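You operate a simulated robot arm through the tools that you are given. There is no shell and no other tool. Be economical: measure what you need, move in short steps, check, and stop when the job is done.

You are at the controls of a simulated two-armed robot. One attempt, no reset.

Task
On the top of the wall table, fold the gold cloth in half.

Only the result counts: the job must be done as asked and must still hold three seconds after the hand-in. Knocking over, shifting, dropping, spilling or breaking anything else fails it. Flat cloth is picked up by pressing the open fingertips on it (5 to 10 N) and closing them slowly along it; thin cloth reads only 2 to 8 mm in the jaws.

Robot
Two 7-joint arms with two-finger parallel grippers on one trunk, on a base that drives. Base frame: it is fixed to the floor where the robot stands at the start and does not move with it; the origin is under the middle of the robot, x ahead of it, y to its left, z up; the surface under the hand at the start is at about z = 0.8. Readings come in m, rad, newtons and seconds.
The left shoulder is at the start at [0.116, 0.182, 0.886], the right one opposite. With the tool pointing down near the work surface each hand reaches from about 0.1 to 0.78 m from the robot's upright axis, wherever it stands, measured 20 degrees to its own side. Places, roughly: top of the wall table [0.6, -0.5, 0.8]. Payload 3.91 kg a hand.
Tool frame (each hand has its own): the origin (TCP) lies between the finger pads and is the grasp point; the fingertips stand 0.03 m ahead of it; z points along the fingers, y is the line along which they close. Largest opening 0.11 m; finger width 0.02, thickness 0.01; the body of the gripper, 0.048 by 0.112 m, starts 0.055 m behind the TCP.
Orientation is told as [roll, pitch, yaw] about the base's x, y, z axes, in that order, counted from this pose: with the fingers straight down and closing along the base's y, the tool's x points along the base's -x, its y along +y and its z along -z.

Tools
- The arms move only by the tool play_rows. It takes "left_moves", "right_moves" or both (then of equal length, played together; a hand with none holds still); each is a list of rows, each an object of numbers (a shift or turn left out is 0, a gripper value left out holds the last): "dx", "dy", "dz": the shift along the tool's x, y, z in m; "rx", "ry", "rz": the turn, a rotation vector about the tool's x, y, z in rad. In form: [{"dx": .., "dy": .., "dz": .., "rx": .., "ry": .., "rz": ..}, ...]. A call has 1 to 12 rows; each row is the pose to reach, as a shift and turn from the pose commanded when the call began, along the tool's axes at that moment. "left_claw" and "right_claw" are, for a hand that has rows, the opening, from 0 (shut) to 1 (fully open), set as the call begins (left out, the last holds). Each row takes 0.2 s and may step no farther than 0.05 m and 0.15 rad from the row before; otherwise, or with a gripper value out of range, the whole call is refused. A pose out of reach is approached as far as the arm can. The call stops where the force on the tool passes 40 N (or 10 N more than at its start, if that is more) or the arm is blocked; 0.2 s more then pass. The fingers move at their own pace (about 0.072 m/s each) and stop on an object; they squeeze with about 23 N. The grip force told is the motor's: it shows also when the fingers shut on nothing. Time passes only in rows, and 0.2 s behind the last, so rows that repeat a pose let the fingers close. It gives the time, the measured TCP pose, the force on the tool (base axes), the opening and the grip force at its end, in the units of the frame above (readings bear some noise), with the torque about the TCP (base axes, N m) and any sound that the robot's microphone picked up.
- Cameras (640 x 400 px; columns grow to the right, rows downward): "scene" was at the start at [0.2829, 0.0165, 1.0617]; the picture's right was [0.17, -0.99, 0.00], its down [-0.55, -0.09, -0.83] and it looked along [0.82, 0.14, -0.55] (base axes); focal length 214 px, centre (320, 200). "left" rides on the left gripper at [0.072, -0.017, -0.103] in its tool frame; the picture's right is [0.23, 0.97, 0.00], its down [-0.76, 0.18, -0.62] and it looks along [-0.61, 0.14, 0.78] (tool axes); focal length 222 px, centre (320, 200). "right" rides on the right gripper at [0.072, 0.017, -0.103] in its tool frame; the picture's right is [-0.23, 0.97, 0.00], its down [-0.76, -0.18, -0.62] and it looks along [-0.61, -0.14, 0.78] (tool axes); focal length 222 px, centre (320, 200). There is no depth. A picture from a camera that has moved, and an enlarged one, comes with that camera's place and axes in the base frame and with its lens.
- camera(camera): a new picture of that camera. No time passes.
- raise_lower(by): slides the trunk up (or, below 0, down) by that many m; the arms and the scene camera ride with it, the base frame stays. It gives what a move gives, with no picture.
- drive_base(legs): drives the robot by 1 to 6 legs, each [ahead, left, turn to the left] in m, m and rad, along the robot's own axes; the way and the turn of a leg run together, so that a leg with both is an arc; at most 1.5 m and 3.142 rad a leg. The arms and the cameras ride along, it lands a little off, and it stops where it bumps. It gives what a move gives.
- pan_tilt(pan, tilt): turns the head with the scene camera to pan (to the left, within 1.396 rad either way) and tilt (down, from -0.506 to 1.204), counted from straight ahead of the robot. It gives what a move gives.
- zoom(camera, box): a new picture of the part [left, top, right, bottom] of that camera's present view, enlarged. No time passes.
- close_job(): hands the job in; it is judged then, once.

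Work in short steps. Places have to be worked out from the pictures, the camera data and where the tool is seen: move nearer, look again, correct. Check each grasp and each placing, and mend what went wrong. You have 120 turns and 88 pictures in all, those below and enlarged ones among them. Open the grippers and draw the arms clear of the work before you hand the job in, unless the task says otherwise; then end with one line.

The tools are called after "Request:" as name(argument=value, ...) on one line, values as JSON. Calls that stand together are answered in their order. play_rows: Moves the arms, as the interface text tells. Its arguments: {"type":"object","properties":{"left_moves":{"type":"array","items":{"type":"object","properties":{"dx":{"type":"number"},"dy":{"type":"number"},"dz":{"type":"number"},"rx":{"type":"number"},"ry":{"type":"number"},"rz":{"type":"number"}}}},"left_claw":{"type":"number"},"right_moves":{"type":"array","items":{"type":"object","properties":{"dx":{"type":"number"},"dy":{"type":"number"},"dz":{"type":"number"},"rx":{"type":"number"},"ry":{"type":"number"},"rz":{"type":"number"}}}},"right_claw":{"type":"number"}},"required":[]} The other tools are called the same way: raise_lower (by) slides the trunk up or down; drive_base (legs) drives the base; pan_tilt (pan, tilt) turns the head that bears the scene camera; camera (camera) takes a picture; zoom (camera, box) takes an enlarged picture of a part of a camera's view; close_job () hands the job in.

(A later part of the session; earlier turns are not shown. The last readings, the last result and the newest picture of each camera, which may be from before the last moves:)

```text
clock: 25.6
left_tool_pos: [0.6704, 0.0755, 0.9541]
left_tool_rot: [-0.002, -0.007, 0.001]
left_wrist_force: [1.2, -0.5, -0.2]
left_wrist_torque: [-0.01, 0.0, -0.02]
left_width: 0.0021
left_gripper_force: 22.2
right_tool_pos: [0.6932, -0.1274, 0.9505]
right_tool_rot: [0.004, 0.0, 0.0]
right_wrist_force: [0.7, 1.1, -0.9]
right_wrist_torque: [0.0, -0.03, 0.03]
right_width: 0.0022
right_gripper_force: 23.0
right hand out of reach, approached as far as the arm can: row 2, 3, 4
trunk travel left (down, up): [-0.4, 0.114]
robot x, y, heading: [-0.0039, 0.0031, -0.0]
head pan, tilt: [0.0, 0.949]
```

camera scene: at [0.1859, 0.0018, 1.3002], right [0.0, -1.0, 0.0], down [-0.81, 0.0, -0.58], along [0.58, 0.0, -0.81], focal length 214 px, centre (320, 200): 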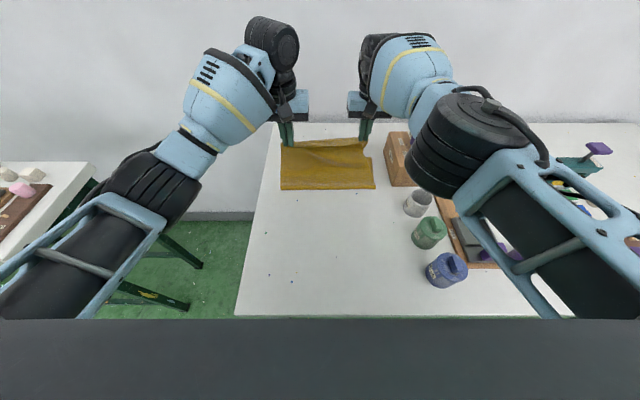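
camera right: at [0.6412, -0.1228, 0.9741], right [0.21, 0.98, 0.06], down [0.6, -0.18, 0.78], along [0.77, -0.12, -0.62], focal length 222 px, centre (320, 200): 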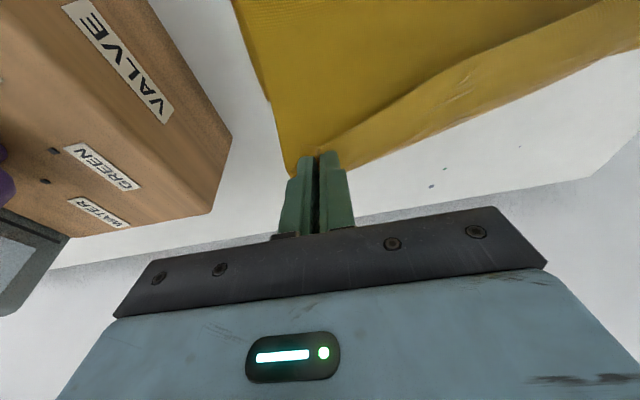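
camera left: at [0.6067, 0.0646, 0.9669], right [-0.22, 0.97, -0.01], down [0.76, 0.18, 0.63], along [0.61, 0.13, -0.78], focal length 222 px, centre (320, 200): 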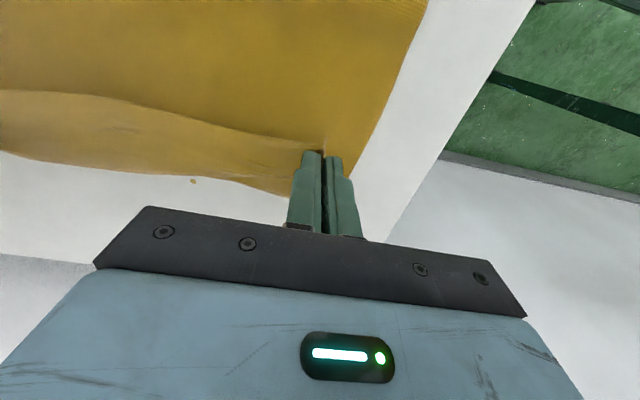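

Tension is gone; hands at z≈0.95. I lower the trunk 0.09, which brings the hands down to z≈0.86 and improves reach.

Request:
raise_lower(by=-0.09)

Request:
camera(camera="scene")

Request:
camera(camera="left")

Request:
camera(camera="right")

```text
clock: 26.6
left_tool_pos: [0.6694, 0.0733, 0.8727]
left_tool_rot: [-0.003, -0.001, -0.001]
left_wrist_force: [0.6, -0.5, -0.7]
left_wrist_torque: [-0.03, -0.01, 0.05]
left_width: 0.002
left_gripper_force: 22.8
right_tool_pos: [0.6913, -0.1262, 0.8333]
right_tool_rot: [0.005, 0.071, 0.006]
right_wrist_force: [-3.9, -0.5, 14.1]
right_wrist_torque: [-0.04, 0.03, -0.01]
right_width: 0.0022
right_gripper_force: 23.2
trunk travel left (down, up): [-0.323, 0.191]
robot x, y, heading: [-0.0025, 0.0035, 0.003]
head pan, tilt: [0.0, 0.949]
stopped: the force on the tool passed its limit at 59 N (the readings are from after the stop); the commanded pose is now the measured one
```

```text
59 pictures are left
camera scene: at [0.2103, 0.0018, 1.2179], right [0.0, -1.0, 0.0], down [-0.81, 0.0, -0.58], along [0.58, 0.0, -0.81], focal length 214 px, centre (320, 200)
```

scene: 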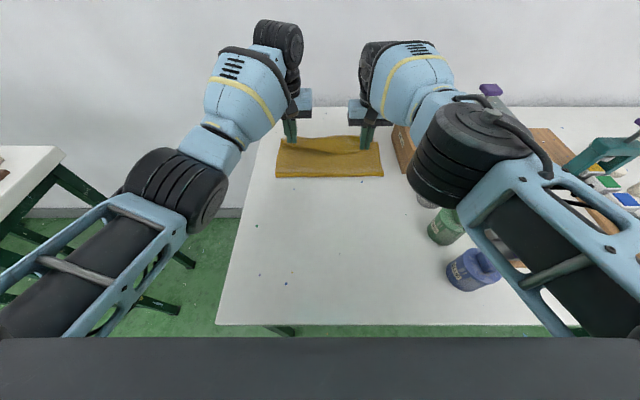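

```text
58 pictures are left
camera left: at [0.597, 0.0574, 0.9772], right [-0.23, 0.97, 0.0], down [0.76, 0.18, 0.62], along [0.61, 0.14, -0.78], focal length 222 px, centre (320, 200)
```

left: 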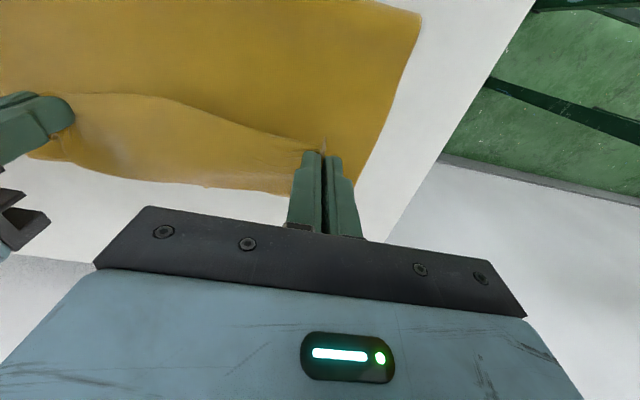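

```text
57 pictures are left
camera right: at [0.6258, -0.1097, 0.9415], right [0.22, 0.97, -0.01], down [0.81, -0.18, 0.57], along [0.55, -0.14, -0.82], focal length 222 px, centre (320, 200)
```

right: 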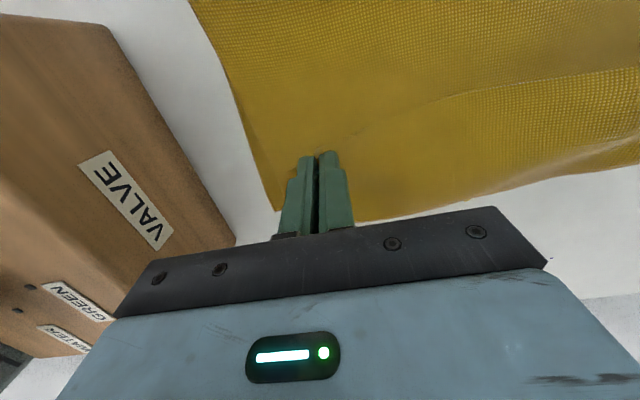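

The right fingertips touched the table lightly. I lift the right 2.5 cm and move both hands forward toward the far edge (x≈0.737), testing reach.

Request:
play_rows(left_moves=[{"dx": 0}, {"dx": 0, "dz": 0.003}, {"dx": -0.01, "dz": 0.006}, {"dx": -0.025, "dz": 0.01}, {"dx": -0.04, "dz": 0.012}, {"dx": -0.054, "dz": 0.014}, {"dx": -0.054, "dz": 0.014}], right_moves=[{"dz": -0.012}, {"dz": -0.025, "ry": -0.035}, {"dz": -0.027, "dx": -0.005, "ry": -0.07}, {"dz": -0.027, "dx": -0.015, "ry": -0.07}, {"dz": -0.027, "dx": -0.025, "ry": -0.07}, {"dz": -0.027, "dx": -0.034, "ry": -0.07}, {"dz": -0.027, "dx": -0.034, "ry": -0.07}])

Request:
camera(camera="scene")

```text
clock: 28.2
left_tool_pos: [0.6963, 0.0755, 0.8616]
left_tool_rot: [-0.003, -0.001, 0.0]
left_wrist_force: [0.7, -0.7, -0.6]
left_wrist_torque: [-0.01, -0.03, 0.01]
left_width: 0.002
left_gripper_force: 22.6
left hand out of reach, approached as far as the arm can: row 5, 6, 7
right_tool_pos: [0.7078, -0.1283, 0.8555]
right_tool_rot: [0.004, 0.005, 0.005]
right_wrist_force: [0.4, 1.5, 0.3]
right_wrist_torque: [0.0, -0.01, -0.01]
right_width: 0.002
right_gripper_force: 22.7
right hand out of reach, approached as far as the arm can: row 2, 3, 5, 6, 7
trunk travel left (down, up): [-0.323, 0.191]
robot x, y, heading: [0.004, 0.0006, -0.002]
head pan, tilt: [0.0, 0.949]
```

```text
56 pictures are left
camera scene: at [0.211, 0.002, 1.2183], right [0.0, -1.0, 0.0], down [-0.81, 0.0, -0.58], along [0.58, 0.0, -0.81], focal length 214 px, centre (320, 200)
```

scene: 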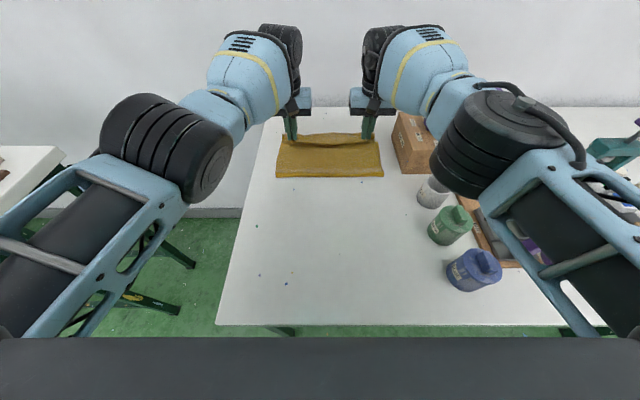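

Short by about 2–3 cm. I drive the base ahead a tiny 0.025 m to carry both hands onto the far edge.

Request:
drive_base(legs=[[0.025, 0, 0]])

Request:
camera(camera="left")

Request:
camera(camera="right")

Request:
zoom(camera="scene", box=[240, 90, 420, 202])

```text
clock: 29.0
left_tool_pos: [0.7217, 0.0685, 0.8607]
left_tool_rot: [-0.005, 0.001, -0.004]
left_wrist_force: [0.5, -1.4, 0.5]
left_wrist_torque: [-0.03, 0.05, 0.03]
left_width: 0.0024
left_gripper_force: 23.4
right_tool_pos: [0.7318, -0.1347, 0.8563]
right_tool_rot: [0.004, 0.007, -0.001]
right_wrist_force: [1.2, 0.8, -0.8]
right_wrist_torque: [-0.05, 0.04, -0.01]
right_width: 0.0022
right_gripper_force: 23.2
trunk travel left (down, up): [-0.323, 0.191]
robot x, y, heading: [0.0232, -0.0044, -0.004]
head pan, tilt: [0.0, 0.949]
```

```text
55 pictures are left
camera left: at [0.6493, 0.0534, 0.964], right [-0.22, 0.97, 0.0], down [0.76, 0.18, 0.62], along [0.61, 0.14, -0.78], focal length 222 px, centre (320, 200)
```

left: 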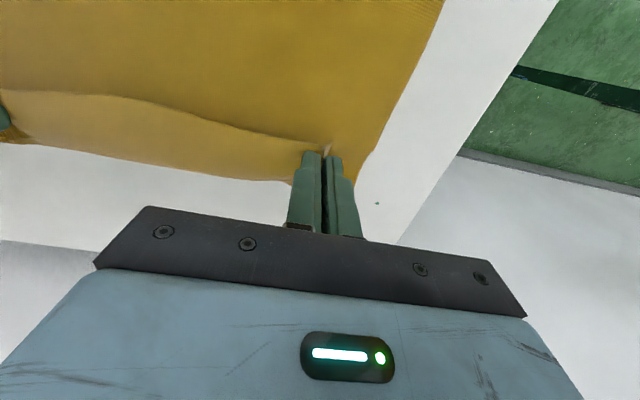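

```text
54 pictures are left
camera right: at [0.6598, -0.1185, 0.9585], right [0.23, 0.97, 0.0], down [0.77, -0.18, 0.62], along [0.6, -0.14, -0.79], focal length 222 px, centre (320, 200)
```

right: 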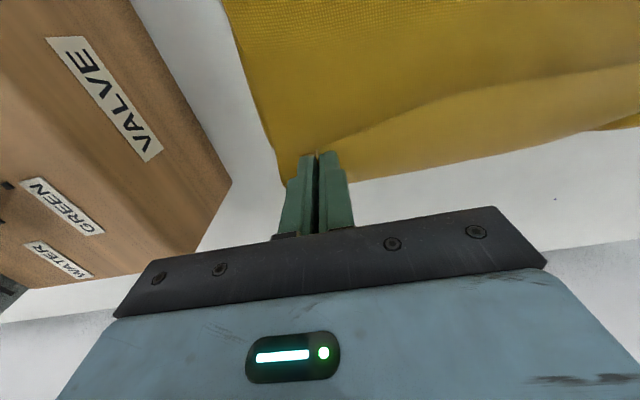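

```text
3.56 times, centred on (330, 146) of scene
camera zoom: at [0.2365, -0.003, 1.2178], right [0.0, -1.0, 0.0], down [-0.81, 0.0, -0.58], along [0.58, 0.0, -0.81], focal length 763 px, centre (284, 392)
```

zoom: 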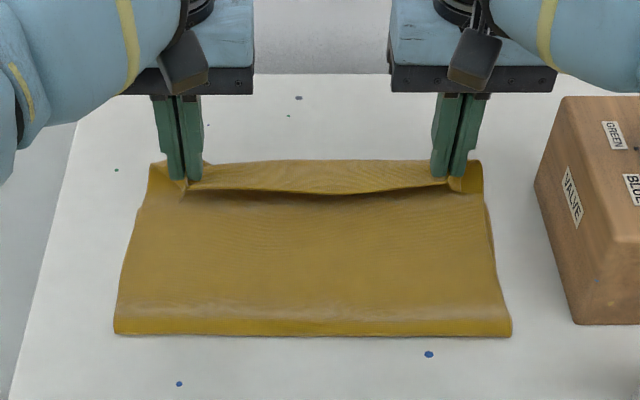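

The pinch keeps the hem facing the robot, so the cloth has curled forward past it. I'll raise and draw back the hands to unroll that, then repeat the arc with the cloth taut and the hem leading.

Request:
play_rows(left_moves=[{"dz": -0.02}, {"dz": -0.04, "dx": 0.005}, {"dz": -0.06, "dx": 0.015}, {"dz": -0.08, "dx": 0.03}, {"dz": -0.1, "dx": 0.045}, {"dz": -0.12, "dx": 0.06}, {"dz": -0.13, "dx": 0.08}, {"dz": -0.13, "dx": 0.08}], right_moves=[{"dz": -0.02}, {"dz": -0.04, "dx": 0.005}, {"dz": -0.06, "dx": 0.015}, {"dz": -0.08, "dx": 0.03}, {"dz": -0.1, "dx": 0.045}, {"dz": -0.12, "dx": 0.06}, {"dz": -0.13, "dx": 0.08}, {"dz": -0.13, "dx": 0.08}])

Request:
camera(camera="scene")

```text
clock: 30.8
left_tool_pos: [0.6387, 0.0696, 0.9911]
left_tool_rot: [-0.004, 0.0, -0.004]
left_wrist_force: [0.4, -2.2, 0.8]
left_wrist_torque: [-0.1, 0.0, -0.03]
left_width: 0.0023
left_gripper_force: 23.1
right_tool_pos: [0.6517, -0.136, 0.9854]
right_tool_rot: [0.005, 0.006, 0.0]
right_wrist_force: [-0.5, 2.2, 0.0]
right_wrist_torque: [0.08, 0.05, 0.02]
right_width: 0.0026
right_gripper_force: 23.6
trunk travel left (down, up): [-0.323, 0.191]
robot x, y, heading: [0.0242, -0.0085, -0.003]
head pan, tilt: [0.0, 0.949]
```

```text
52 pictures are left
camera scene: at [0.2348, -0.0035, 1.2182], right [0.0, -1.0, 0.0], down [-0.81, 0.0, -0.58], along [0.58, 0.0, -0.81], focal length 214 px, centre (320, 200)
```

scene: 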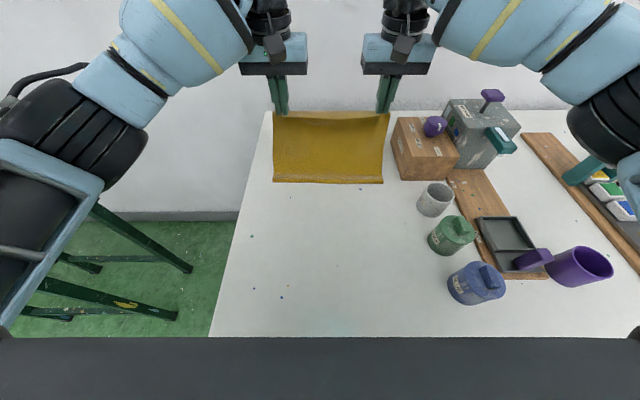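

Right arm is well-behaved again. I draw the hands further back and then lower the trunk 0.07 to gain forward reach.

Request:
play_rows(left_moves=[{"dx": 0.025, "dz": -0.01}, {"dx": 0.05, "dz": -0.02}, {"dx": 0.075, "dz": -0.03}, {"dx": 0.1, "dz": -0.03}, {"dx": 0.12, "dz": -0.03}, {"dx": 0.12, "dz": -0.03}], right_moves=[{"dx": 0.025, "dz": -0.012}, {"dx": 0.05, "dz": -0.024}, {"dx": 0.075, "dz": -0.036}, {"dx": 0.1, "dz": -0.036}, {"dx": 0.128, "dz": -0.036}, {"dx": 0.128, "dz": -0.036}])

Request:
raise_lower(by=-0.06)

Request:
camera(camera="scene")

Request:
camera(camera="left")

Request:
camera(camera="right")

```text
clock: 32.2
left_tool_pos: [0.5195, 0.0713, 1.0222]
left_tool_rot: [-0.003, -0.002, -0.005]
left_wrist_force: [-1.2, -2.7, 0.1]
left_wrist_torque: [-0.07, 0.03, 0.06]
left_width: 0.0022
left_gripper_force: 22.5
right_tool_pos: [0.5219, -0.1351, 1.0224]
right_tool_rot: [0.003, 0.006, 0.0]
right_wrist_force: [-0.5, 1.4, 0.1]
right_wrist_torque: [0.07, -0.03, 0.0]
right_width: 0.002
right_gripper_force: 22.8
trunk travel left (down, up): [-0.323, 0.191]
robot x, y, heading: [0.0238, -0.0009, -0.005]
head pan, tilt: [0.0, 0.949]
```

```text
clock: 33.2
left_tool_pos: [0.5191, 0.0714, 0.9622]
left_tool_rot: [-0.004, 0.0, -0.004]
left_wrist_force: [0.4, -1.9, -0.3]
left_wrist_torque: [-0.08, -0.01, 0.03]
left_width: 0.0022
left_gripper_force: 23.1
right_tool_pos: [0.5222, -0.1363, 0.9633]
right_tool_rot: [0.001, 0.004, 0.001]
right_wrist_force: [-0.7, 2.9, 0.0]
right_wrist_torque: [0.09, -0.02, 0.01]
right_width: 0.0022
right_gripper_force: 23.0
trunk travel left (down, up): [-0.263, 0.251]
robot x, y, heading: [0.023, -0.0034, -0.004]
head pan, tilt: [0.0, 0.949]
```

```text
51 pictures are left
camera scene: at [0.2499, -0.0036, 1.1583], right [0.0, -1.0, 0.0], down [-0.81, 0.0, -0.58], along [0.58, 0.0, -0.81], focal length 214 px, centre (320, 200)
```

scene: 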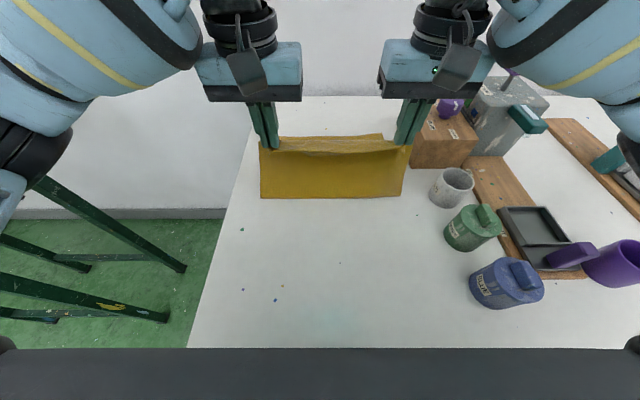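

```text
50 pictures are left
camera left: at [0.4469, 0.0545, 1.0656], right [-0.22, 0.97, 0.0], down [0.76, 0.18, 0.62], along [0.61, 0.14, -0.78], focal length 222 px, centre (320, 200)
```

left: 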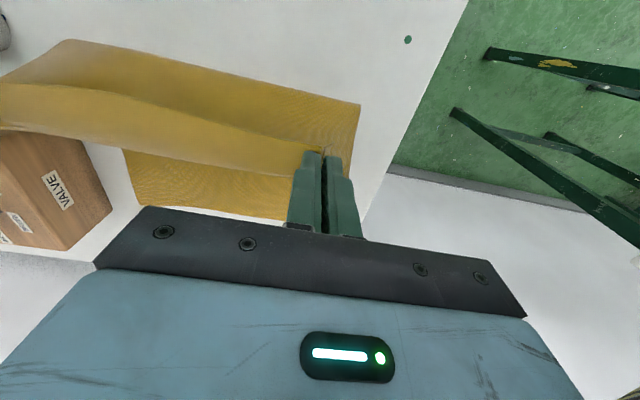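

```text
49 pictures are left
camera right: at [0.4502, -0.1196, 1.0671], right [0.23, 0.97, 0.0], down [0.76, -0.18, 0.62], along [0.6, -0.14, -0.78], focal length 222 px, centre (320, 200)
```

right: 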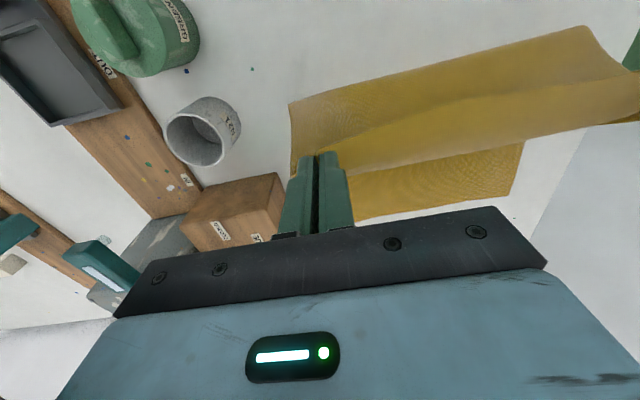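

The far edge sits at x≈0.72 (corners y 0.117/-0.171), bend at ≈0.51. Now I repeat the arc with full radius (0.183 about x=0.53) so the cloth stays taut with the hem leading.

Request:
play_rows(left_moves=[{"dx": -0.0045, "dz": -0.0225}, {"dx": -0.0095, "dz": -0.0505}, {"dx": -0.0335, "dz": -0.0495}, {"dx": -0.0565, "dz": -0.0445}, {"dx": -0.0795, "dz": -0.0365}, {"dx": -0.101, "dz": -0.0255}, {"dx": -0.1275, "dz": -0.0075}, {"dx": -0.1495, "dz": 0.0145}, {"dx": -0.168, "dz": 0.041}, {"dx": -0.1815, "dz": 0.07}, {"dx": -0.1885, "dz": 0.0945}, {"dx": -0.1915, "dz": 0.1075}], right_moves=[{"dx": -0.0045, "dz": -0.0225}, {"dx": -0.0095, "dz": -0.0505}, {"dx": -0.0335, "dz": -0.0495}, {"dx": -0.0565, "dz": -0.0445}, {"dx": -0.0795, "dz": -0.0365}, {"dx": -0.101, "dz": -0.0255}, {"dx": -0.1275, "dz": -0.0075}, {"dx": -0.1495, "dz": 0.0145}, {"dx": -0.168, "dz": 0.041}, {"dx": -0.1815, "dz": 0.07}, {"dx": -0.1885, "dz": 0.0945}, {"dx": -0.1915, "dz": 0.1075}])

Request:
camera(camera="scene")

Request:
camera(camera="left")

Request:
camera(camera="right")

```text
clock: 35.8
left_tool_pos: [0.7116, 0.0685, 0.8534]
left_tool_rot: [-0.002, 0.001, -0.003]
left_wrist_force: [0.5, -1.3, -0.2]
left_wrist_torque: [-0.02, 0.01, 0.03]
left_width: 0.0021
left_gripper_force: 22.8
right_tool_pos: [0.715, -0.1361, 0.8543]
right_tool_rot: [0.002, 0.002, 0.001]
right_wrist_force: [0.8, 0.8, 0.1]
right_wrist_torque: [0.01, -0.01, -0.01]
right_width: 0.0022
right_gripper_force: 22.8
trunk travel left (down, up): [-0.263, 0.251]
robot x, y, heading: [0.0206, -0.004, -0.004]
head pan, tilt: [0.0, 0.949]
```

```text
48 pictures are left
camera scene: at [0.2505, -0.0036, 1.1582], right [0.0, -1.0, 0.0], down [-0.81, 0.0, -0.58], along [0.58, 0.0, -0.81], focal length 214 px, centre (320, 200)
```

scene: 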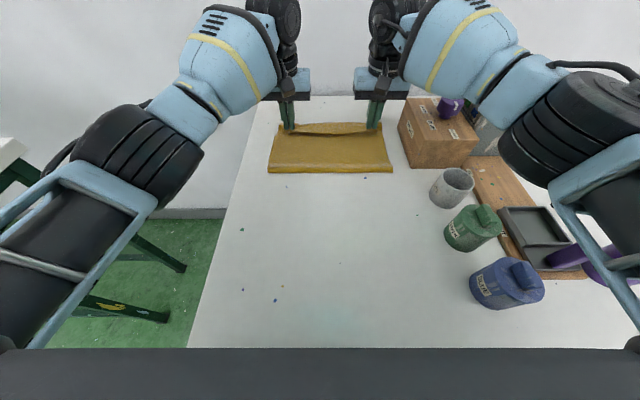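

```text
47 pictures are left
camera left: at [0.6399, 0.053, 0.9575], right [-0.22, 0.98, 0.0], down [0.76, 0.18, 0.62], along [0.61, 0.14, -0.78], focal length 222 px, centre (320, 200)
```

left: 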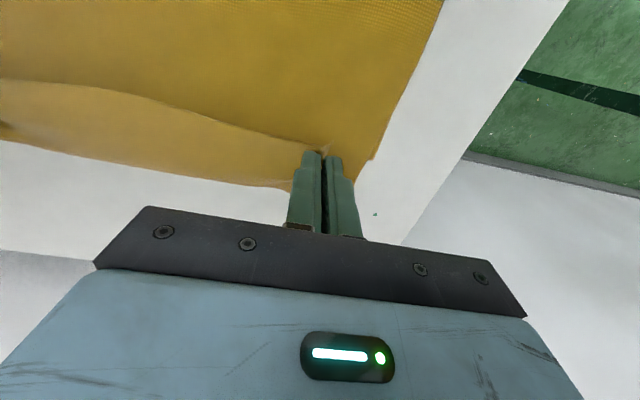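

```text
46 pictures are left
camera right: at [0.6422, -0.1188, 0.9576], right [0.23, 0.97, 0.0], down [0.76, -0.18, 0.62], along [0.6, -0.14, -0.78], focal length 222 px, centre (320, 200)
```

right: 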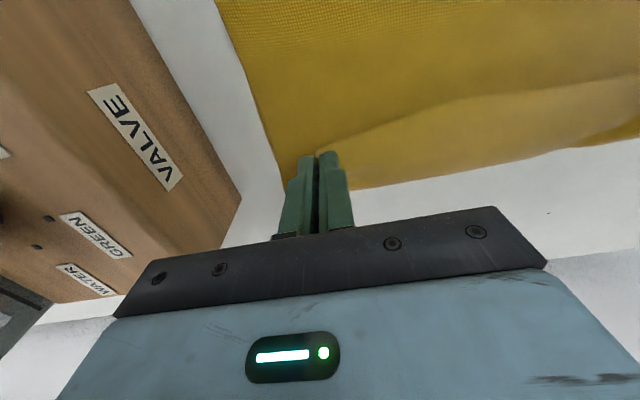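

The bend shows at x≈0.58 again; I zoom in to see what the hem region is doing.

Request:
zoom(camera="scene", box=[255, 100, 405, 194])

Request:
zoom(camera="left", box=[160, 60, 440, 235])

```text
4.26 times, centred on (330, 147) of scene
camera zoom: at [0.2505, -0.0036, 1.1582], right [0.0, -1.0, 0.0], down [-0.81, 0.0, -0.58], along [0.58, 0.0, -0.81], focal length 913 px, centre (277, 426)
```

zoom: 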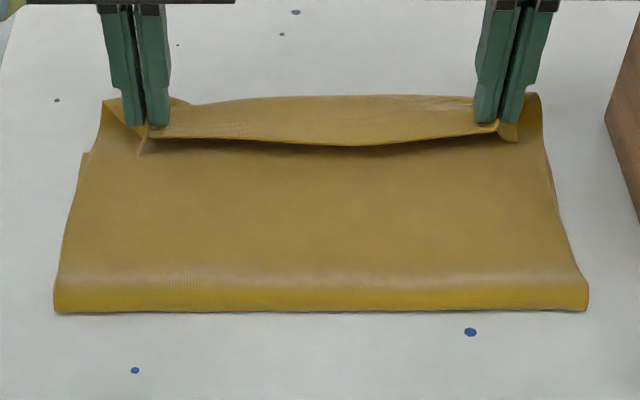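

```text
2.29 times, centred on (300, 148) of left
camera zoom: at [0.6399, 0.053, 0.9575], right [-0.22, 0.98, 0.0], down [0.76, 0.18, 0.62], along [0.61, 0.14, -0.78], focal length 508 px, centre (366, 320)
```

zoom: 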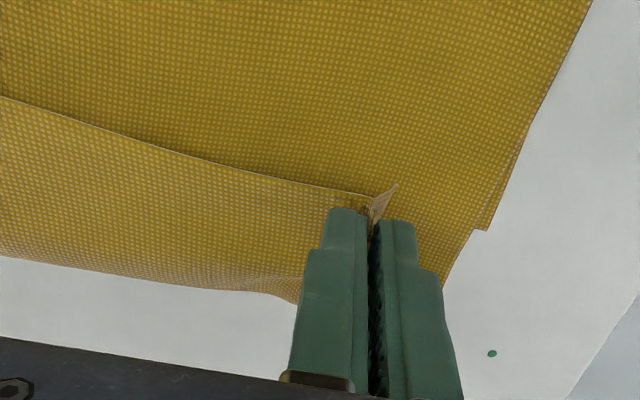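

Now clear: the hem is curled back ~3.5 cm and the fold sits at x≈0.58 instead of 0.53. I move the low hands back 5 cm so the fold rolls back, then I'll release and unroll the small flap forward afterward.

Request:
play_rows(left_moves=[{"dx": 0.01}, {"dx": 0.02}, {"dx": 0.03}, {"dx": 0.04}, {"dx": 0.05}, {"dx": 0.055}, {"dx": 0.055}], right_moves=[{"dx": 0.01}, {"dx": 0.02}, {"dx": 0.03}, {"dx": 0.04}, {"dx": 0.05}, {"dx": 0.058}, {"dx": 0.058}])

Request:
zoom(camera="scene", box=[250, 106, 410, 206])

```text
clock: 37.4
left_tool_pos: [0.6549, 0.0691, 0.8535]
left_tool_rot: [-0.004, -0.001, -0.005]
left_wrist_force: [-0.3, -1.1, -0.3]
left_wrist_torque: [-0.04, -0.02, 0.0]
left_width: 0.002
left_gripper_force: 22.7
right_tool_pos: [0.6556, -0.1361, 0.8547]
right_tool_rot: [0.003, 0.005, 0.0]
right_wrist_force: [-0.7, 2.2, -0.3]
right_wrist_torque: [0.04, 0.03, -0.01]
right_width: 0.0024
right_gripper_force: 22.7
trunk travel left (down, up): [-0.263, 0.251]
robot x, y, heading: [0.0232, -0.0063, -0.003]
head pan, tilt: [0.0, 0.949]
```

```text
4.00 times, centred on (330, 156) of scene
camera zoom: at [0.2504, -0.0036, 1.1582], right [0.0, -1.0, 0.0], down [-0.81, 0.0, -0.58], along [0.58, 0.0, -0.81], focal length 858 px, centre (280, 376)
```

zoom: 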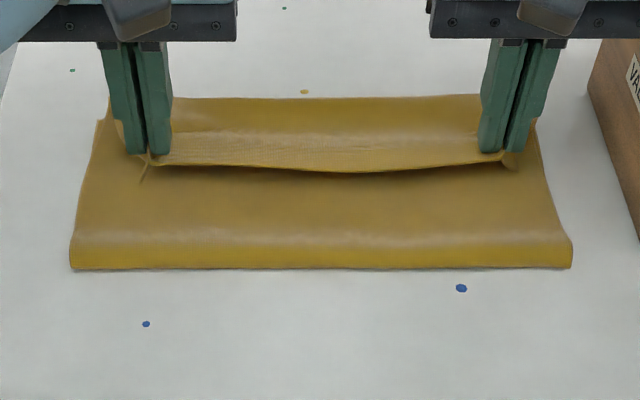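

Moving back just lengthened the curl, so this pinch orientation is wrong. I'll return the hem to its start, lay the cloth flat again and regrasp with fingers closing along x (ruck parallel to the hem), so the cloth hangs straight down from the jaws. First, reverse the arc.

Request:
play_rows(left_moves=[{"dx": 0.005, "dz": -0.025}, {"dx": 0.015, "dz": -0.05}, {"dx": 0.03, "dz": -0.075}, {"dx": 0.05, "dz": -0.095}, {"dx": 0.075, "dz": -0.11}, {"dx": 0.1, "dz": -0.115}, {"dx": 0.125, "dz": -0.115}, {"dx": 0.15, "dz": -0.11}, {"dx": 0.15, "dz": -0.11}], right_moves=[{"dx": 0.005, "dz": -0.025}, {"dx": 0.015, "dz": -0.05}, {"dx": 0.03, "dz": -0.075}, {"dx": 0.05, "dz": -0.095}, {"dx": 0.075, "dz": -0.11}, {"dx": 0.1, "dz": -0.115}, {"dx": 0.125, "dz": -0.115}, {"dx": 0.15, "dz": -0.11}, {"dx": 0.15, "dz": -0.11}])

Request:
drive_base(legs=[[-0.1, 0, 0]])

Request:
camera(camera="scene")

```text
clock: 39.4
left_tool_pos: [0.5065, 0.0703, 0.9627]
left_tool_rot: [-0.003, 0.001, -0.006]
left_wrist_force: [-0.4, -2.3, -0.5]
left_wrist_torque: [-0.07, 0.04, 0.01]
left_width: 0.0023
left_gripper_force: 22.8
right_tool_pos: [0.5061, -0.1355, 0.9632]
right_tool_rot: [0.004, 0.006, -0.001]
right_wrist_force: [0.5, 3.0, -0.6]
right_wrist_torque: [0.05, 0.03, 0.0]
right_width: 0.0025
right_gripper_force: 23.2
trunk travel left (down, up): [-0.263, 0.251]
robot x, y, heading: [0.0272, -0.004, -0.008]
head pan, tilt: [0.0, 0.949]
```

```text
clock: 40.5
left_tool_pos: [0.4072, 0.0711, 0.9643]
left_tool_rot: [-0.004, -0.004, -0.006]
left_wrist_force: [-0.2, -1.9, 0.2]
left_wrist_torque: [-0.07, 0.02, 0.01]
left_width: 0.0023
left_gripper_force: 22.7
right_tool_pos: [0.4074, -0.1342, 0.9637]
right_tool_rot: [0.002, 0.003, 0.0]
right_wrist_force: [-0.7, 2.0, -0.7]
right_wrist_torque: [0.07, -0.02, 0.01]
right_width: 0.0023
right_gripper_force: 22.6
trunk travel left (down, up): [-0.263, 0.251]
robot x, y, heading: [-0.076, -0.0031, 0.0]
head pan, tilt: [0.0, 0.949]
```

```text
42 pictures are left
camera scene: at [0.1511, -0.0033, 1.1583], right [0.0, -1.0, 0.0], down [-0.81, 0.0, -0.58], along [0.58, 0.0, -0.81], focal length 214 px, centre (320, 200)
```

scene: 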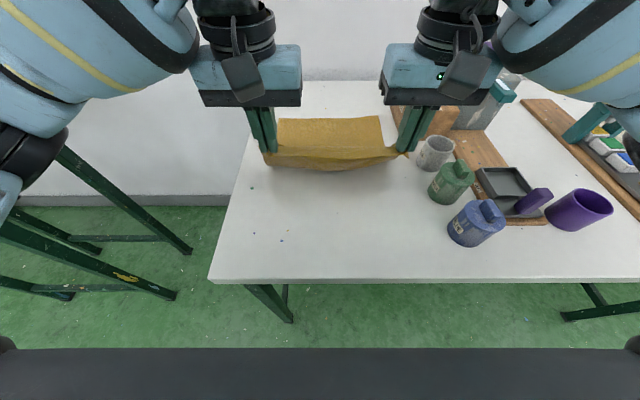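

Cloth follows fine; its far edge is now at x≈0.69. I lower the hands and drive back another 0.07 so the cloth is laid flat.

Request:
play_rows(left_moves=[{"dz": 0.03}, {"dz": 0.06}, {"dz": 0.085}, {"dz": 0.1}, {"dz": 0.1}], right_moves=[{"dz": 0.03}, {"dz": 0.06}, {"dz": 0.085}, {"dz": 0.1}, {"dz": 0.1}])

Request:
drive_base(legs=[[-0.075, 0, 0]])

Request:
camera(camera="scene")

```text
clock: 41.7
left_tool_pos: [0.4074, 0.0707, 0.8641]
left_tool_rot: [-0.003, -0.002, -0.004]
left_wrist_force: [-0.5, -1.0, -0.6]
left_wrist_torque: [-0.06, 0.01, 0.01]
left_width: 0.002
left_gripper_force: 22.6
right_tool_pos: [0.4078, -0.1343, 0.8642]
right_tool_rot: [0.004, 0.007, 0.002]
right_wrist_force: [-0.6, -0.6, 0.0]
right_wrist_torque: [0.05, 0.02, 0.0]
right_width: 0.0024
right_gripper_force: 22.5
trunk travel left (down, up): [-0.263, 0.251]
robot x, y, heading: [-0.0747, -0.003, -0.002]
head pan, tilt: [0.0, 0.949]
```

```text
clock: 42.8
left_tool_pos: [0.3329, 0.0713, 0.8632]
left_tool_rot: [-0.002, -0.002, -0.003]
left_wrist_force: [0.5, -0.7, 0.4]
left_wrist_torque: [-0.02, -0.01, 0.04]
left_width: 0.002
left_gripper_force: 23.0
right_tool_pos: [0.3322, -0.1339, 0.865]
right_tool_rot: [0.001, 0.005, 0.003]
right_wrist_force: [-0.3, 1.1, -0.9]
right_wrist_torque: [0.03, -0.03, 0.0]
right_width: 0.0022
right_gripper_force: 23.1
trunk travel left (down, up): [-0.263, 0.251]
robot x, y, heading: [-0.1485, -0.0072, 0.003]
head pan, tilt: [0.0, 0.949]
```

```text
41 pictures are left
camera scene: at [0.0769, -0.0027, 1.1584], right [0.0, -1.0, 0.0], down [-0.81, 0.0, -0.58], along [0.58, 0.0, -0.81], focal length 214 px, centre (320, 200)
```

scene: 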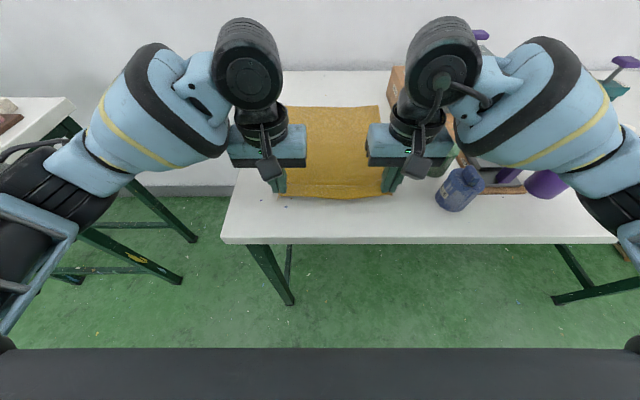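

Far edge now x≈0.68, so flat near edge should be ≈0.295. I pull back 3.5 cm, lower to the table and spread the corners slightly.

Request:
play_rows(left_moves=[{"dx": 0.012, "dz": 0.008, "dy": 0.002}, {"dx": 0.024, "dz": 0.016, "dy": 0.004}, {"dx": 0.03, "dz": 0.024, "dy": 0.006}, {"dx": 0.03, "dz": 0.028, "dy": 0.006}, {"dx": 0.03, "dz": 0.029, "dy": 0.006}], right_moves=[{"dx": 0.012, "dz": 0.008, "dy": -0.002}, {"dx": 0.024, "dz": 0.016, "dy": -0.004}, {"dx": 0.03, "dz": 0.024, "dy": -0.006}, {"dx": 0.03, "dz": 0.028, "dy": -0.006}, {"dx": 0.03, "dz": 0.029, "dy": -0.006}])

Request:
play_rows(left_moves=[{"dz": -0.001}, {"dz": -0.002}, {"dz": -0.002}], right_moves=[{"dz": -0.001}, {"dz": -0.002}, {"dz": -0.002}], left_claw=0.36, right_claw=0.36)

Request:
play_rows(left_moves=[{"dz": -0.04}, {"dz": -0.08}, {"dz": -0.08}], right_moves=[{"dz": -0.04}, {"dz": -0.08}, {"dz": -0.08}])

Request:
camera(camera="scene")

Request:
camera(camera="left")

```text
clock: 44.0
left_tool_pos: [0.3029, 0.0772, 0.8339]
left_tool_rot: [-0.008, -0.002, -0.004]
left_wrist_force: [0.1, -18.3, 0.6]
left_wrist_torque: [-0.59, -0.03, 0.06]
left_width: 0.0025
left_gripper_force: 22.6
right_tool_pos: [0.3043, -0.1394, 0.8348]
right_tool_rot: [0.008, 0.003, 0.002]
right_wrist_force: [-1.1, 18.5, 0.6]
right_wrist_torque: [0.58, -0.02, -0.03]
right_width: 0.0019
right_gripper_force: 22.7
trunk travel left (down, up): [-0.263, 0.251]
robot x, y, heading: [-0.1479, -0.0048, 0.001]
head pan, tilt: [0.0, 0.949]
```

```text
clock: 44.8
left_tool_pos: [0.3025, 0.0766, 0.8367]
left_tool_rot: [-0.004, -0.001, -0.003]
left_wrist_force: [0.3, 0.4, 0.1]
left_wrist_torque: [-0.03, 0.01, 0.0]
left_width: 0.0393
left_gripper_force: 0.0
right_tool_pos: [0.3036, -0.1406, 0.8377]
right_tool_rot: [0.001, 0.006, 0.002]
right_wrist_force: [0.3, -0.7, -0.7]
right_wrist_torque: [0.02, -0.02, 0.03]
right_width: 0.0396
right_gripper_force: 0.0
trunk travel left (down, up): [-0.263, 0.251]
robot x, y, heading: [-0.1516, -0.0071, -0.001]
head pan, tilt: [0.0, 0.949]
```

```text
clock: 45.6
left_tool_pos: [0.3043, 0.0775, 0.9165]
left_tool_rot: [-0.004, 0.0, -0.003]
left_wrist_force: [-0.4, 0.5, -0.9]
left_wrist_torque: [-0.02, 0.01, 0.01]
left_width: 0.0394
left_gripper_force: 0.1
right_tool_pos: [0.3048, -0.1396, 0.9164]
right_tool_rot: [0.002, 0.005, 0.002]
right_wrist_force: [-0.2, -0.1, -0.5]
right_wrist_torque: [0.0, -0.02, -0.02]
right_width: 0.0395
right_gripper_force: 0.0
trunk travel left (down, up): [-0.263, 0.251]
robot x, y, heading: [-0.1515, -0.0054, -0.002]
head pan, tilt: [0.0, 0.949]
```

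```text
40 pictures are left
camera scene: at [0.078, -0.0027, 1.1581], right [0.0, -1.0, 0.0], down [-0.81, 0.0, -0.58], along [0.58, 0.0, -0.81], focal length 214 px, centre (320, 200)
```

scene: 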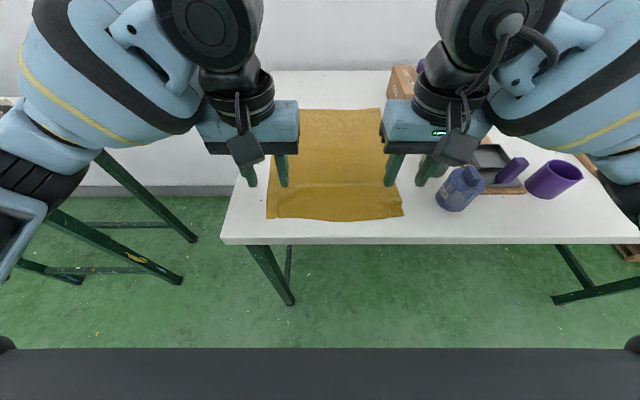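

```text
39 pictures are left
camera left: at [0.2326, 0.0609, 1.0204], right [-0.22, 0.97, 0.0], down [0.76, 0.18, 0.62], along [0.61, 0.14, -0.78], focal length 222 px, centre (320, 200)
```

left: 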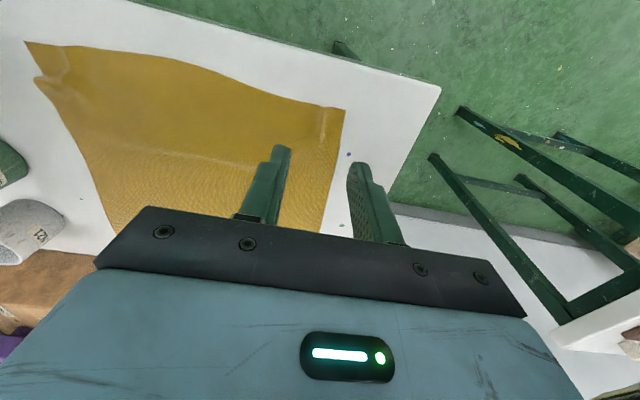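

The cloth is flat again. Now I lift a little and yaw both hands 90° (cameras outward) so the fingers close along x.

Request:
play_rows(left_moves=[{"dz": -0.03, "rz": 0.14}, {"dz": -0.03, "rz": 0.28}, {"dz": -0.03, "rz": 0.42}, {"dz": -0.03, "rz": 0.56}, {"dz": -0.03, "rz": 0.7}, {"dz": -0.03, "rz": 0.84}, {"dz": -0.03, "rz": 0.98}, {"dz": -0.03, "rz": 1.12}, {"dz": -0.03, "rz": 1.26}, {"dz": -0.03, "rz": 1.4}, {"dz": -0.03, "rz": 1.54}, {"dz": -0.03, "rz": 1.567}], right_moves=[{"dz": -0.03, "rz": -0.14}, {"dz": -0.03, "rz": -0.28}, {"dz": -0.03, "rz": -0.42}, {"dz": -0.03, "rz": -0.56}, {"dz": -0.03, "rz": -0.7}, {"dz": -0.03, "rz": -0.84}, {"dz": -0.03, "rz": -0.98}, {"dz": -0.03, "rz": -1.12}, {"dz": -0.03, "rz": -1.26}, {"dz": -0.03, "rz": -1.4}, {"dz": -0.03, "rz": -1.54}, {"dz": -0.03, "rz": -1.569}])

Request:
camera(camera="scene")

```text
clock: 48.2
left_tool_pos: [0.3039, 0.0775, 0.946]
left_tool_rot: [0.0, -0.003, -1.574]
left_wrist_force: [-0.2, 0.0, -0.3]
left_wrist_torque: [0.0, -0.02, 0.0]
left_width: 0.0395
left_gripper_force: 0.0
right_tool_pos: [0.2387, -0.1098, 0.949]
right_tool_rot: [0.006, -0.002, 1.567]
right_wrist_force: [-1.0, -0.4, -0.6]
right_wrist_torque: [-0.02, 0.01, 0.0]
right_width: 0.0396
right_gripper_force: 0.0
right hand out of reach, approached as far as the arm can: row 10, 11, 12
trunk travel left (down, up): [-0.263, 0.251]
robot x, y, heading: [-0.1527, -0.0049, -0.004]
head pan, tilt: [0.0, 0.949]
```

```text
38 pictures are left
camera scene: at [0.0778, -0.0028, 1.1582], right [0.0, -1.0, 0.0], down [-0.81, 0.0, -0.58], along [0.58, 0.0, -0.81], focal length 214 px, centre (320, 200)
```

scene: 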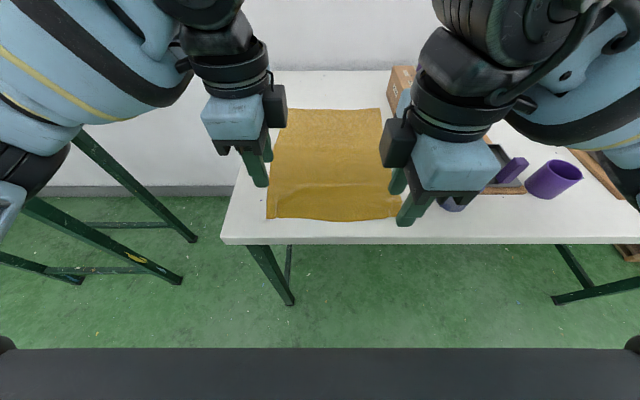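

Left yawed fine; the right hit a limit and drifted. I try to bring the right back to its corner in the new orientation.

Request:
play_rows(right_moves=[{"dy": -0.02, "dx": 0.01}, {"dy": -0.04, "dx": 0.02}, {"dy": -0.06, "dx": 0.03}, {"dy": -0.076, "dx": 0.033}, {"dy": -0.076, "dx": 0.033}])

Request:
camera(camera="left")

```text
clock: 49.4
left_tool_pos: [0.3032, 0.0788, 0.9451]
left_tool_rot: [0.0, -0.004, -1.57]
left_wrist_force: [-0.7, -0.9, 0.0]
left_wrist_torque: [0.04, 0.0, 0.03]
left_width: 0.0395
left_gripper_force: 0.0
right_tool_pos: [0.237, -0.1113, 0.9475]
right_tool_rot: [0.003, -0.004, 1.568]
right_wrist_force: [0.1, -0.4, 0.5]
right_wrist_torque: [0.0, 0.0, 0.01]
right_width: 0.0396
right_gripper_force: 0.1
right hand out of reach, approached as far as the arm can: row 1, 2, 3, 4, 5
trunk travel left (down, up): [-0.263, 0.251]
robot x, y, heading: [-0.149, -0.0041, -0.001]
head pan, tilt: [0.0, 0.949]
```

```text
37 pictures are left
camera left: at [0.2872, 0.1508, 1.0495], right [0.97, 0.23, 0.0], down [0.18, -0.76, 0.63], along [0.14, -0.61, -0.78], focal length 222 px, centre (320, 200)
```

left: 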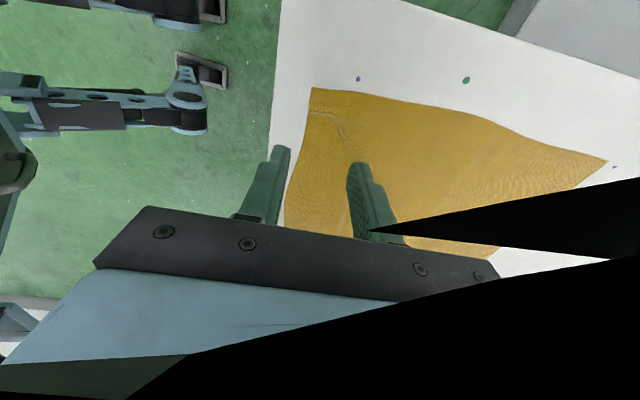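

The right can't go there with that yaw. I turn the right hand back toward zero yaw while returning to its place; then I'll yaw it the other way.

Request:
play_rows(right_moves=[{"rz": 0.14}, {"rz": 0.28}, {"rz": 0.42, "dy": -0.01}, {"rz": 0.56, "dy": -0.02}, {"rz": 0.7, "dy": -0.03, "dx": 0.01}, {"rz": 0.84, "dy": -0.04, "dx": 0.02}, {"rz": 0.98, "dy": -0.05, "dx": 0.03}, {"rz": 1.12, "dy": -0.06, "dx": 0.035}, {"rz": 1.26, "dy": -0.07, "dx": 0.04}, {"rz": 1.4, "dy": -0.07, "dx": 0.04}, {"rz": 1.54, "dy": -0.08, "dx": 0.04}, {"rz": 1.568, "dy": -0.08, "dx": 0.04}])

Request:
play_rows(right_moves=[{"rz": 0.14}, {"rz": 0.28}, {"rz": 0.42}, {"rz": 0.56}, {"rz": 0.7}, {"rz": 0.84}, {"rz": 0.98}, {"rz": 1.12}, {"rz": 1.26}, {"rz": 1.4}, {"rz": 1.54}, {"rz": 1.57}])

```text
clock: 52.0
left_tool_pos: [0.3037, 0.0792, 0.9453]
left_tool_rot: [0.0, -0.002, -1.57]
left_wrist_force: [-0.1, -0.1, 0.5]
left_wrist_torque: [-0.03, -0.02, 0.01]
left_width: 0.0398
left_gripper_force: 0.0
right_tool_pos: [0.32, -0.1499, 0.949]
right_tool_rot: [0.003, 0.003, 0.0]
right_wrist_force: [-0.7, -1.1, 0.1]
right_wrist_torque: [0.01, -0.01, 0.02]
right_width: 0.0395
right_gripper_force: 0.1
trunk travel left (down, up): [-0.263, 0.251]
robot x, y, heading: [-0.1513, -0.005, -0.002]
head pan, tilt: [0.0, 0.949]
```

```text
clock: 54.6
left_tool_pos: [0.3038, 0.0782, 0.9454]
left_tool_rot: [-0.001, -0.004, -1.569]
left_wrist_force: [-0.4, 0.4, -0.4]
left_wrist_torque: [-0.01, 0.02, -0.01]
left_width: 0.0397
left_gripper_force: 0.1
right_tool_pos: [0.3197, -0.1493, 0.9483]
right_tool_rot: [-0.005, 0.004, -1.571]
right_wrist_force: [0.5, 0.2, 0.1]
right_wrist_torque: [0.01, 0.0, 0.0]
right_width: 0.0398
right_gripper_force: 0.1
trunk travel left (down, up): [-0.263, 0.251]
robot x, y, heading: [-0.1463, -0.0014, -0.003]
head pan, tilt: [0.0, 0.949]
```

Both hands are now yawed -90°. I take a fresh close look at the cloth and the near corners.

Request:
zoom(camera="scene", box=[210, 90, 450, 240])

Request:
camera(camera="right")

Request:
camera(camera="left")

```text
2.67 times, centred on (330, 165) of scene
camera zoom: at [0.0777, -0.0027, 1.1582], right [0.0, -1.0, 0.0], down [-0.81, 0.0, -0.58], along [0.58, 0.0, -0.81], focal length 572 px, centre (293, 293)
```

zoom: 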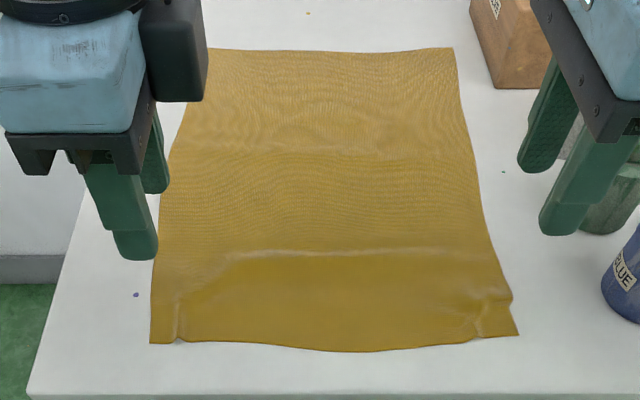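

```text
35 pictures are left
camera right: at [0.3361, -0.0782, 1.0519], right [0.97, -0.23, -0.01], down [-0.17, -0.76, 0.62], along [-0.14, -0.6, -0.78], focal length 222 px, centre (320, 200)
```

right: 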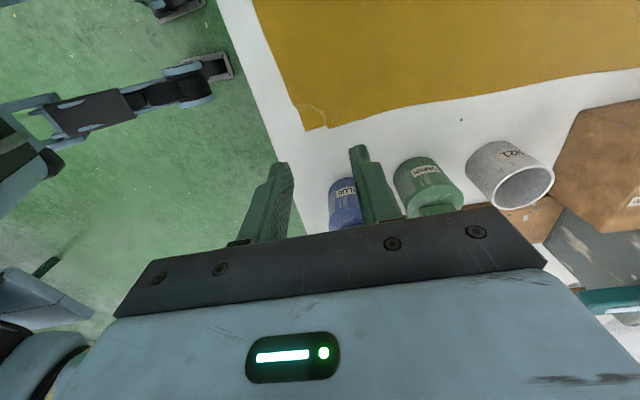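

```text
34 pictures are left
camera left: at [0.2872, 0.1508, 1.0495], right [0.97, 0.23, 0.0], down [0.18, -0.76, 0.63], along [0.14, -0.61, -0.78], focal length 222 px, centre (320, 200)
```

left: 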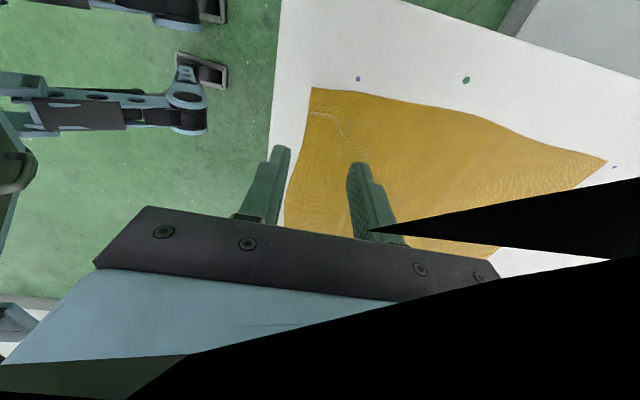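

Near corners are at about (0.290, 0.101) and (0.297, -0.169), far edge x≈0.666. I position the jaws (gap 3 cm along x) with the near finger just over the hem and descend to 1.5 cm above.

Request:
play_rows(left_moves=[{"dx": 0.01, "dy": 0.009, "dz": 0.03}, {"dx": 0.01, "dy": 0.009, "dz": 0.06}, {"dx": 0.01, "dy": 0.009, "dz": 0.09}, {"dx": 0.01, "dy": 0.009, "dz": 0.1}, {"dx": 0.01, "dy": 0.009, "dz": 0.1}], right_moves=[{"dx": -0.007, "dz": 0.03}, {"dx": -0.007, "dz": 0.06}, {"dx": -0.007, "dz": 0.09}, {"dx": -0.007, "dz": 0.103}, {"dx": -0.007, "dz": 0.103}], left_claw=0.27, right_claw=0.27)

Request:
camera(camera="left")

Request:
camera(camera="right")

```text
clock: 55.8
left_tool_pos: [0.313, 0.0863, 0.846]
left_tool_rot: [0.0, -0.004, -1.57]
left_wrist_force: [-0.6, -0.7, 0.4]
left_wrist_torque: [0.0, -0.02, 0.01]
left_width: 0.0297
left_gripper_force: 0.0
right_tool_pos: [0.3179, -0.1571, 0.8452]
right_tool_rot: [-0.002, 0.004, -1.567]
right_wrist_force: [-0.3, -0.7, -0.5]
right_wrist_torque: [0.01, -0.01, 0.02]
right_width: 0.0297
right_gripper_force: 0.0
trunk travel left (down, up): [-0.263, 0.251]
robot x, y, heading: [-0.1483, -0.0012, -0.002]
head pan, tilt: [0.0, 0.949]
```

```text
33 pictures are left
camera left: at [0.2959, 0.1603, 0.9495], right [0.97, 0.23, 0.0], down [0.18, -0.76, 0.63], along [0.14, -0.61, -0.78], focal length 222 px, centre (320, 200)
```

left: 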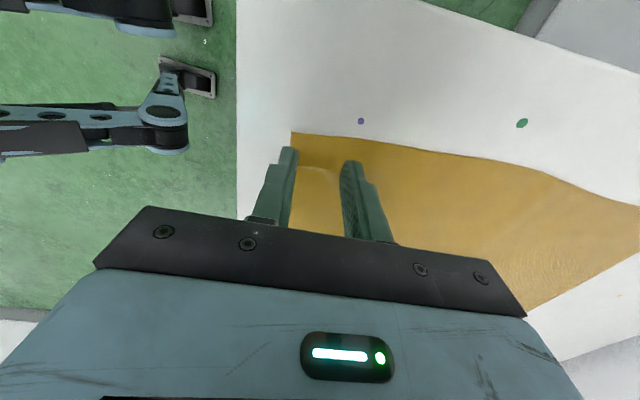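

```text
32 pictures are left
camera right: at [0.3349, -0.0849, 0.9489], right [0.97, -0.22, -0.01], down [-0.17, -0.76, 0.62], along [-0.14, -0.6, -0.78], focal length 222 px, centre (320, 200)
```

right: 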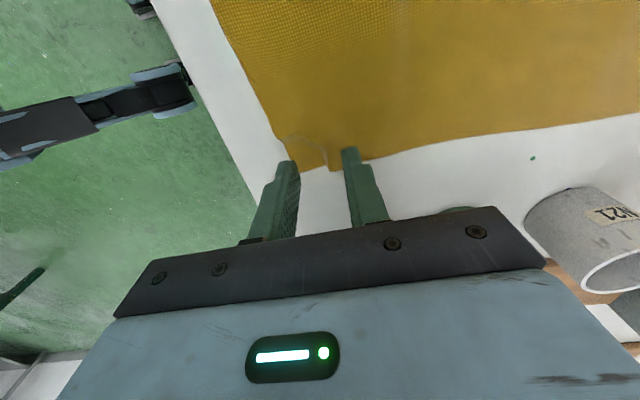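

Positions look right for both corners. I lower to contact.

Request:
play_rows(left_moves=[{"dz": 0.008}, {"dz": 0.013}, {"dz": 0.015}, {"dz": 0.0155}], right_moves=[{"dz": 0.008}, {"dz": 0.013}, {"dz": 0.015}, {"dz": 0.0155}])

```text
clock: 56.8
left_tool_pos: [0.3115, 0.0874, 0.8309]
left_tool_rot: [0.002, -0.002, -1.57]
left_wrist_force: [1.3, 0.5, 5.0]
left_wrist_torque: [0.01, 0.0, -0.03]
left_width: 0.0298
left_gripper_force: 0.0
right_tool_pos: [0.3182, -0.1569, 0.8316]
right_tool_rot: [-0.002, 0.005, -1.57]
right_wrist_force: [-0.1, -0.3, 15.5]
right_wrist_torque: [-0.13, 0.01, -0.03]
right_width: 0.0296
right_gripper_force: 0.1
trunk travel left (down, up): [-0.263, 0.251]
robot x, y, heading: [-0.1516, -0.0041, -0.007]
head pan, tilt: [0.0, 0.949]
```

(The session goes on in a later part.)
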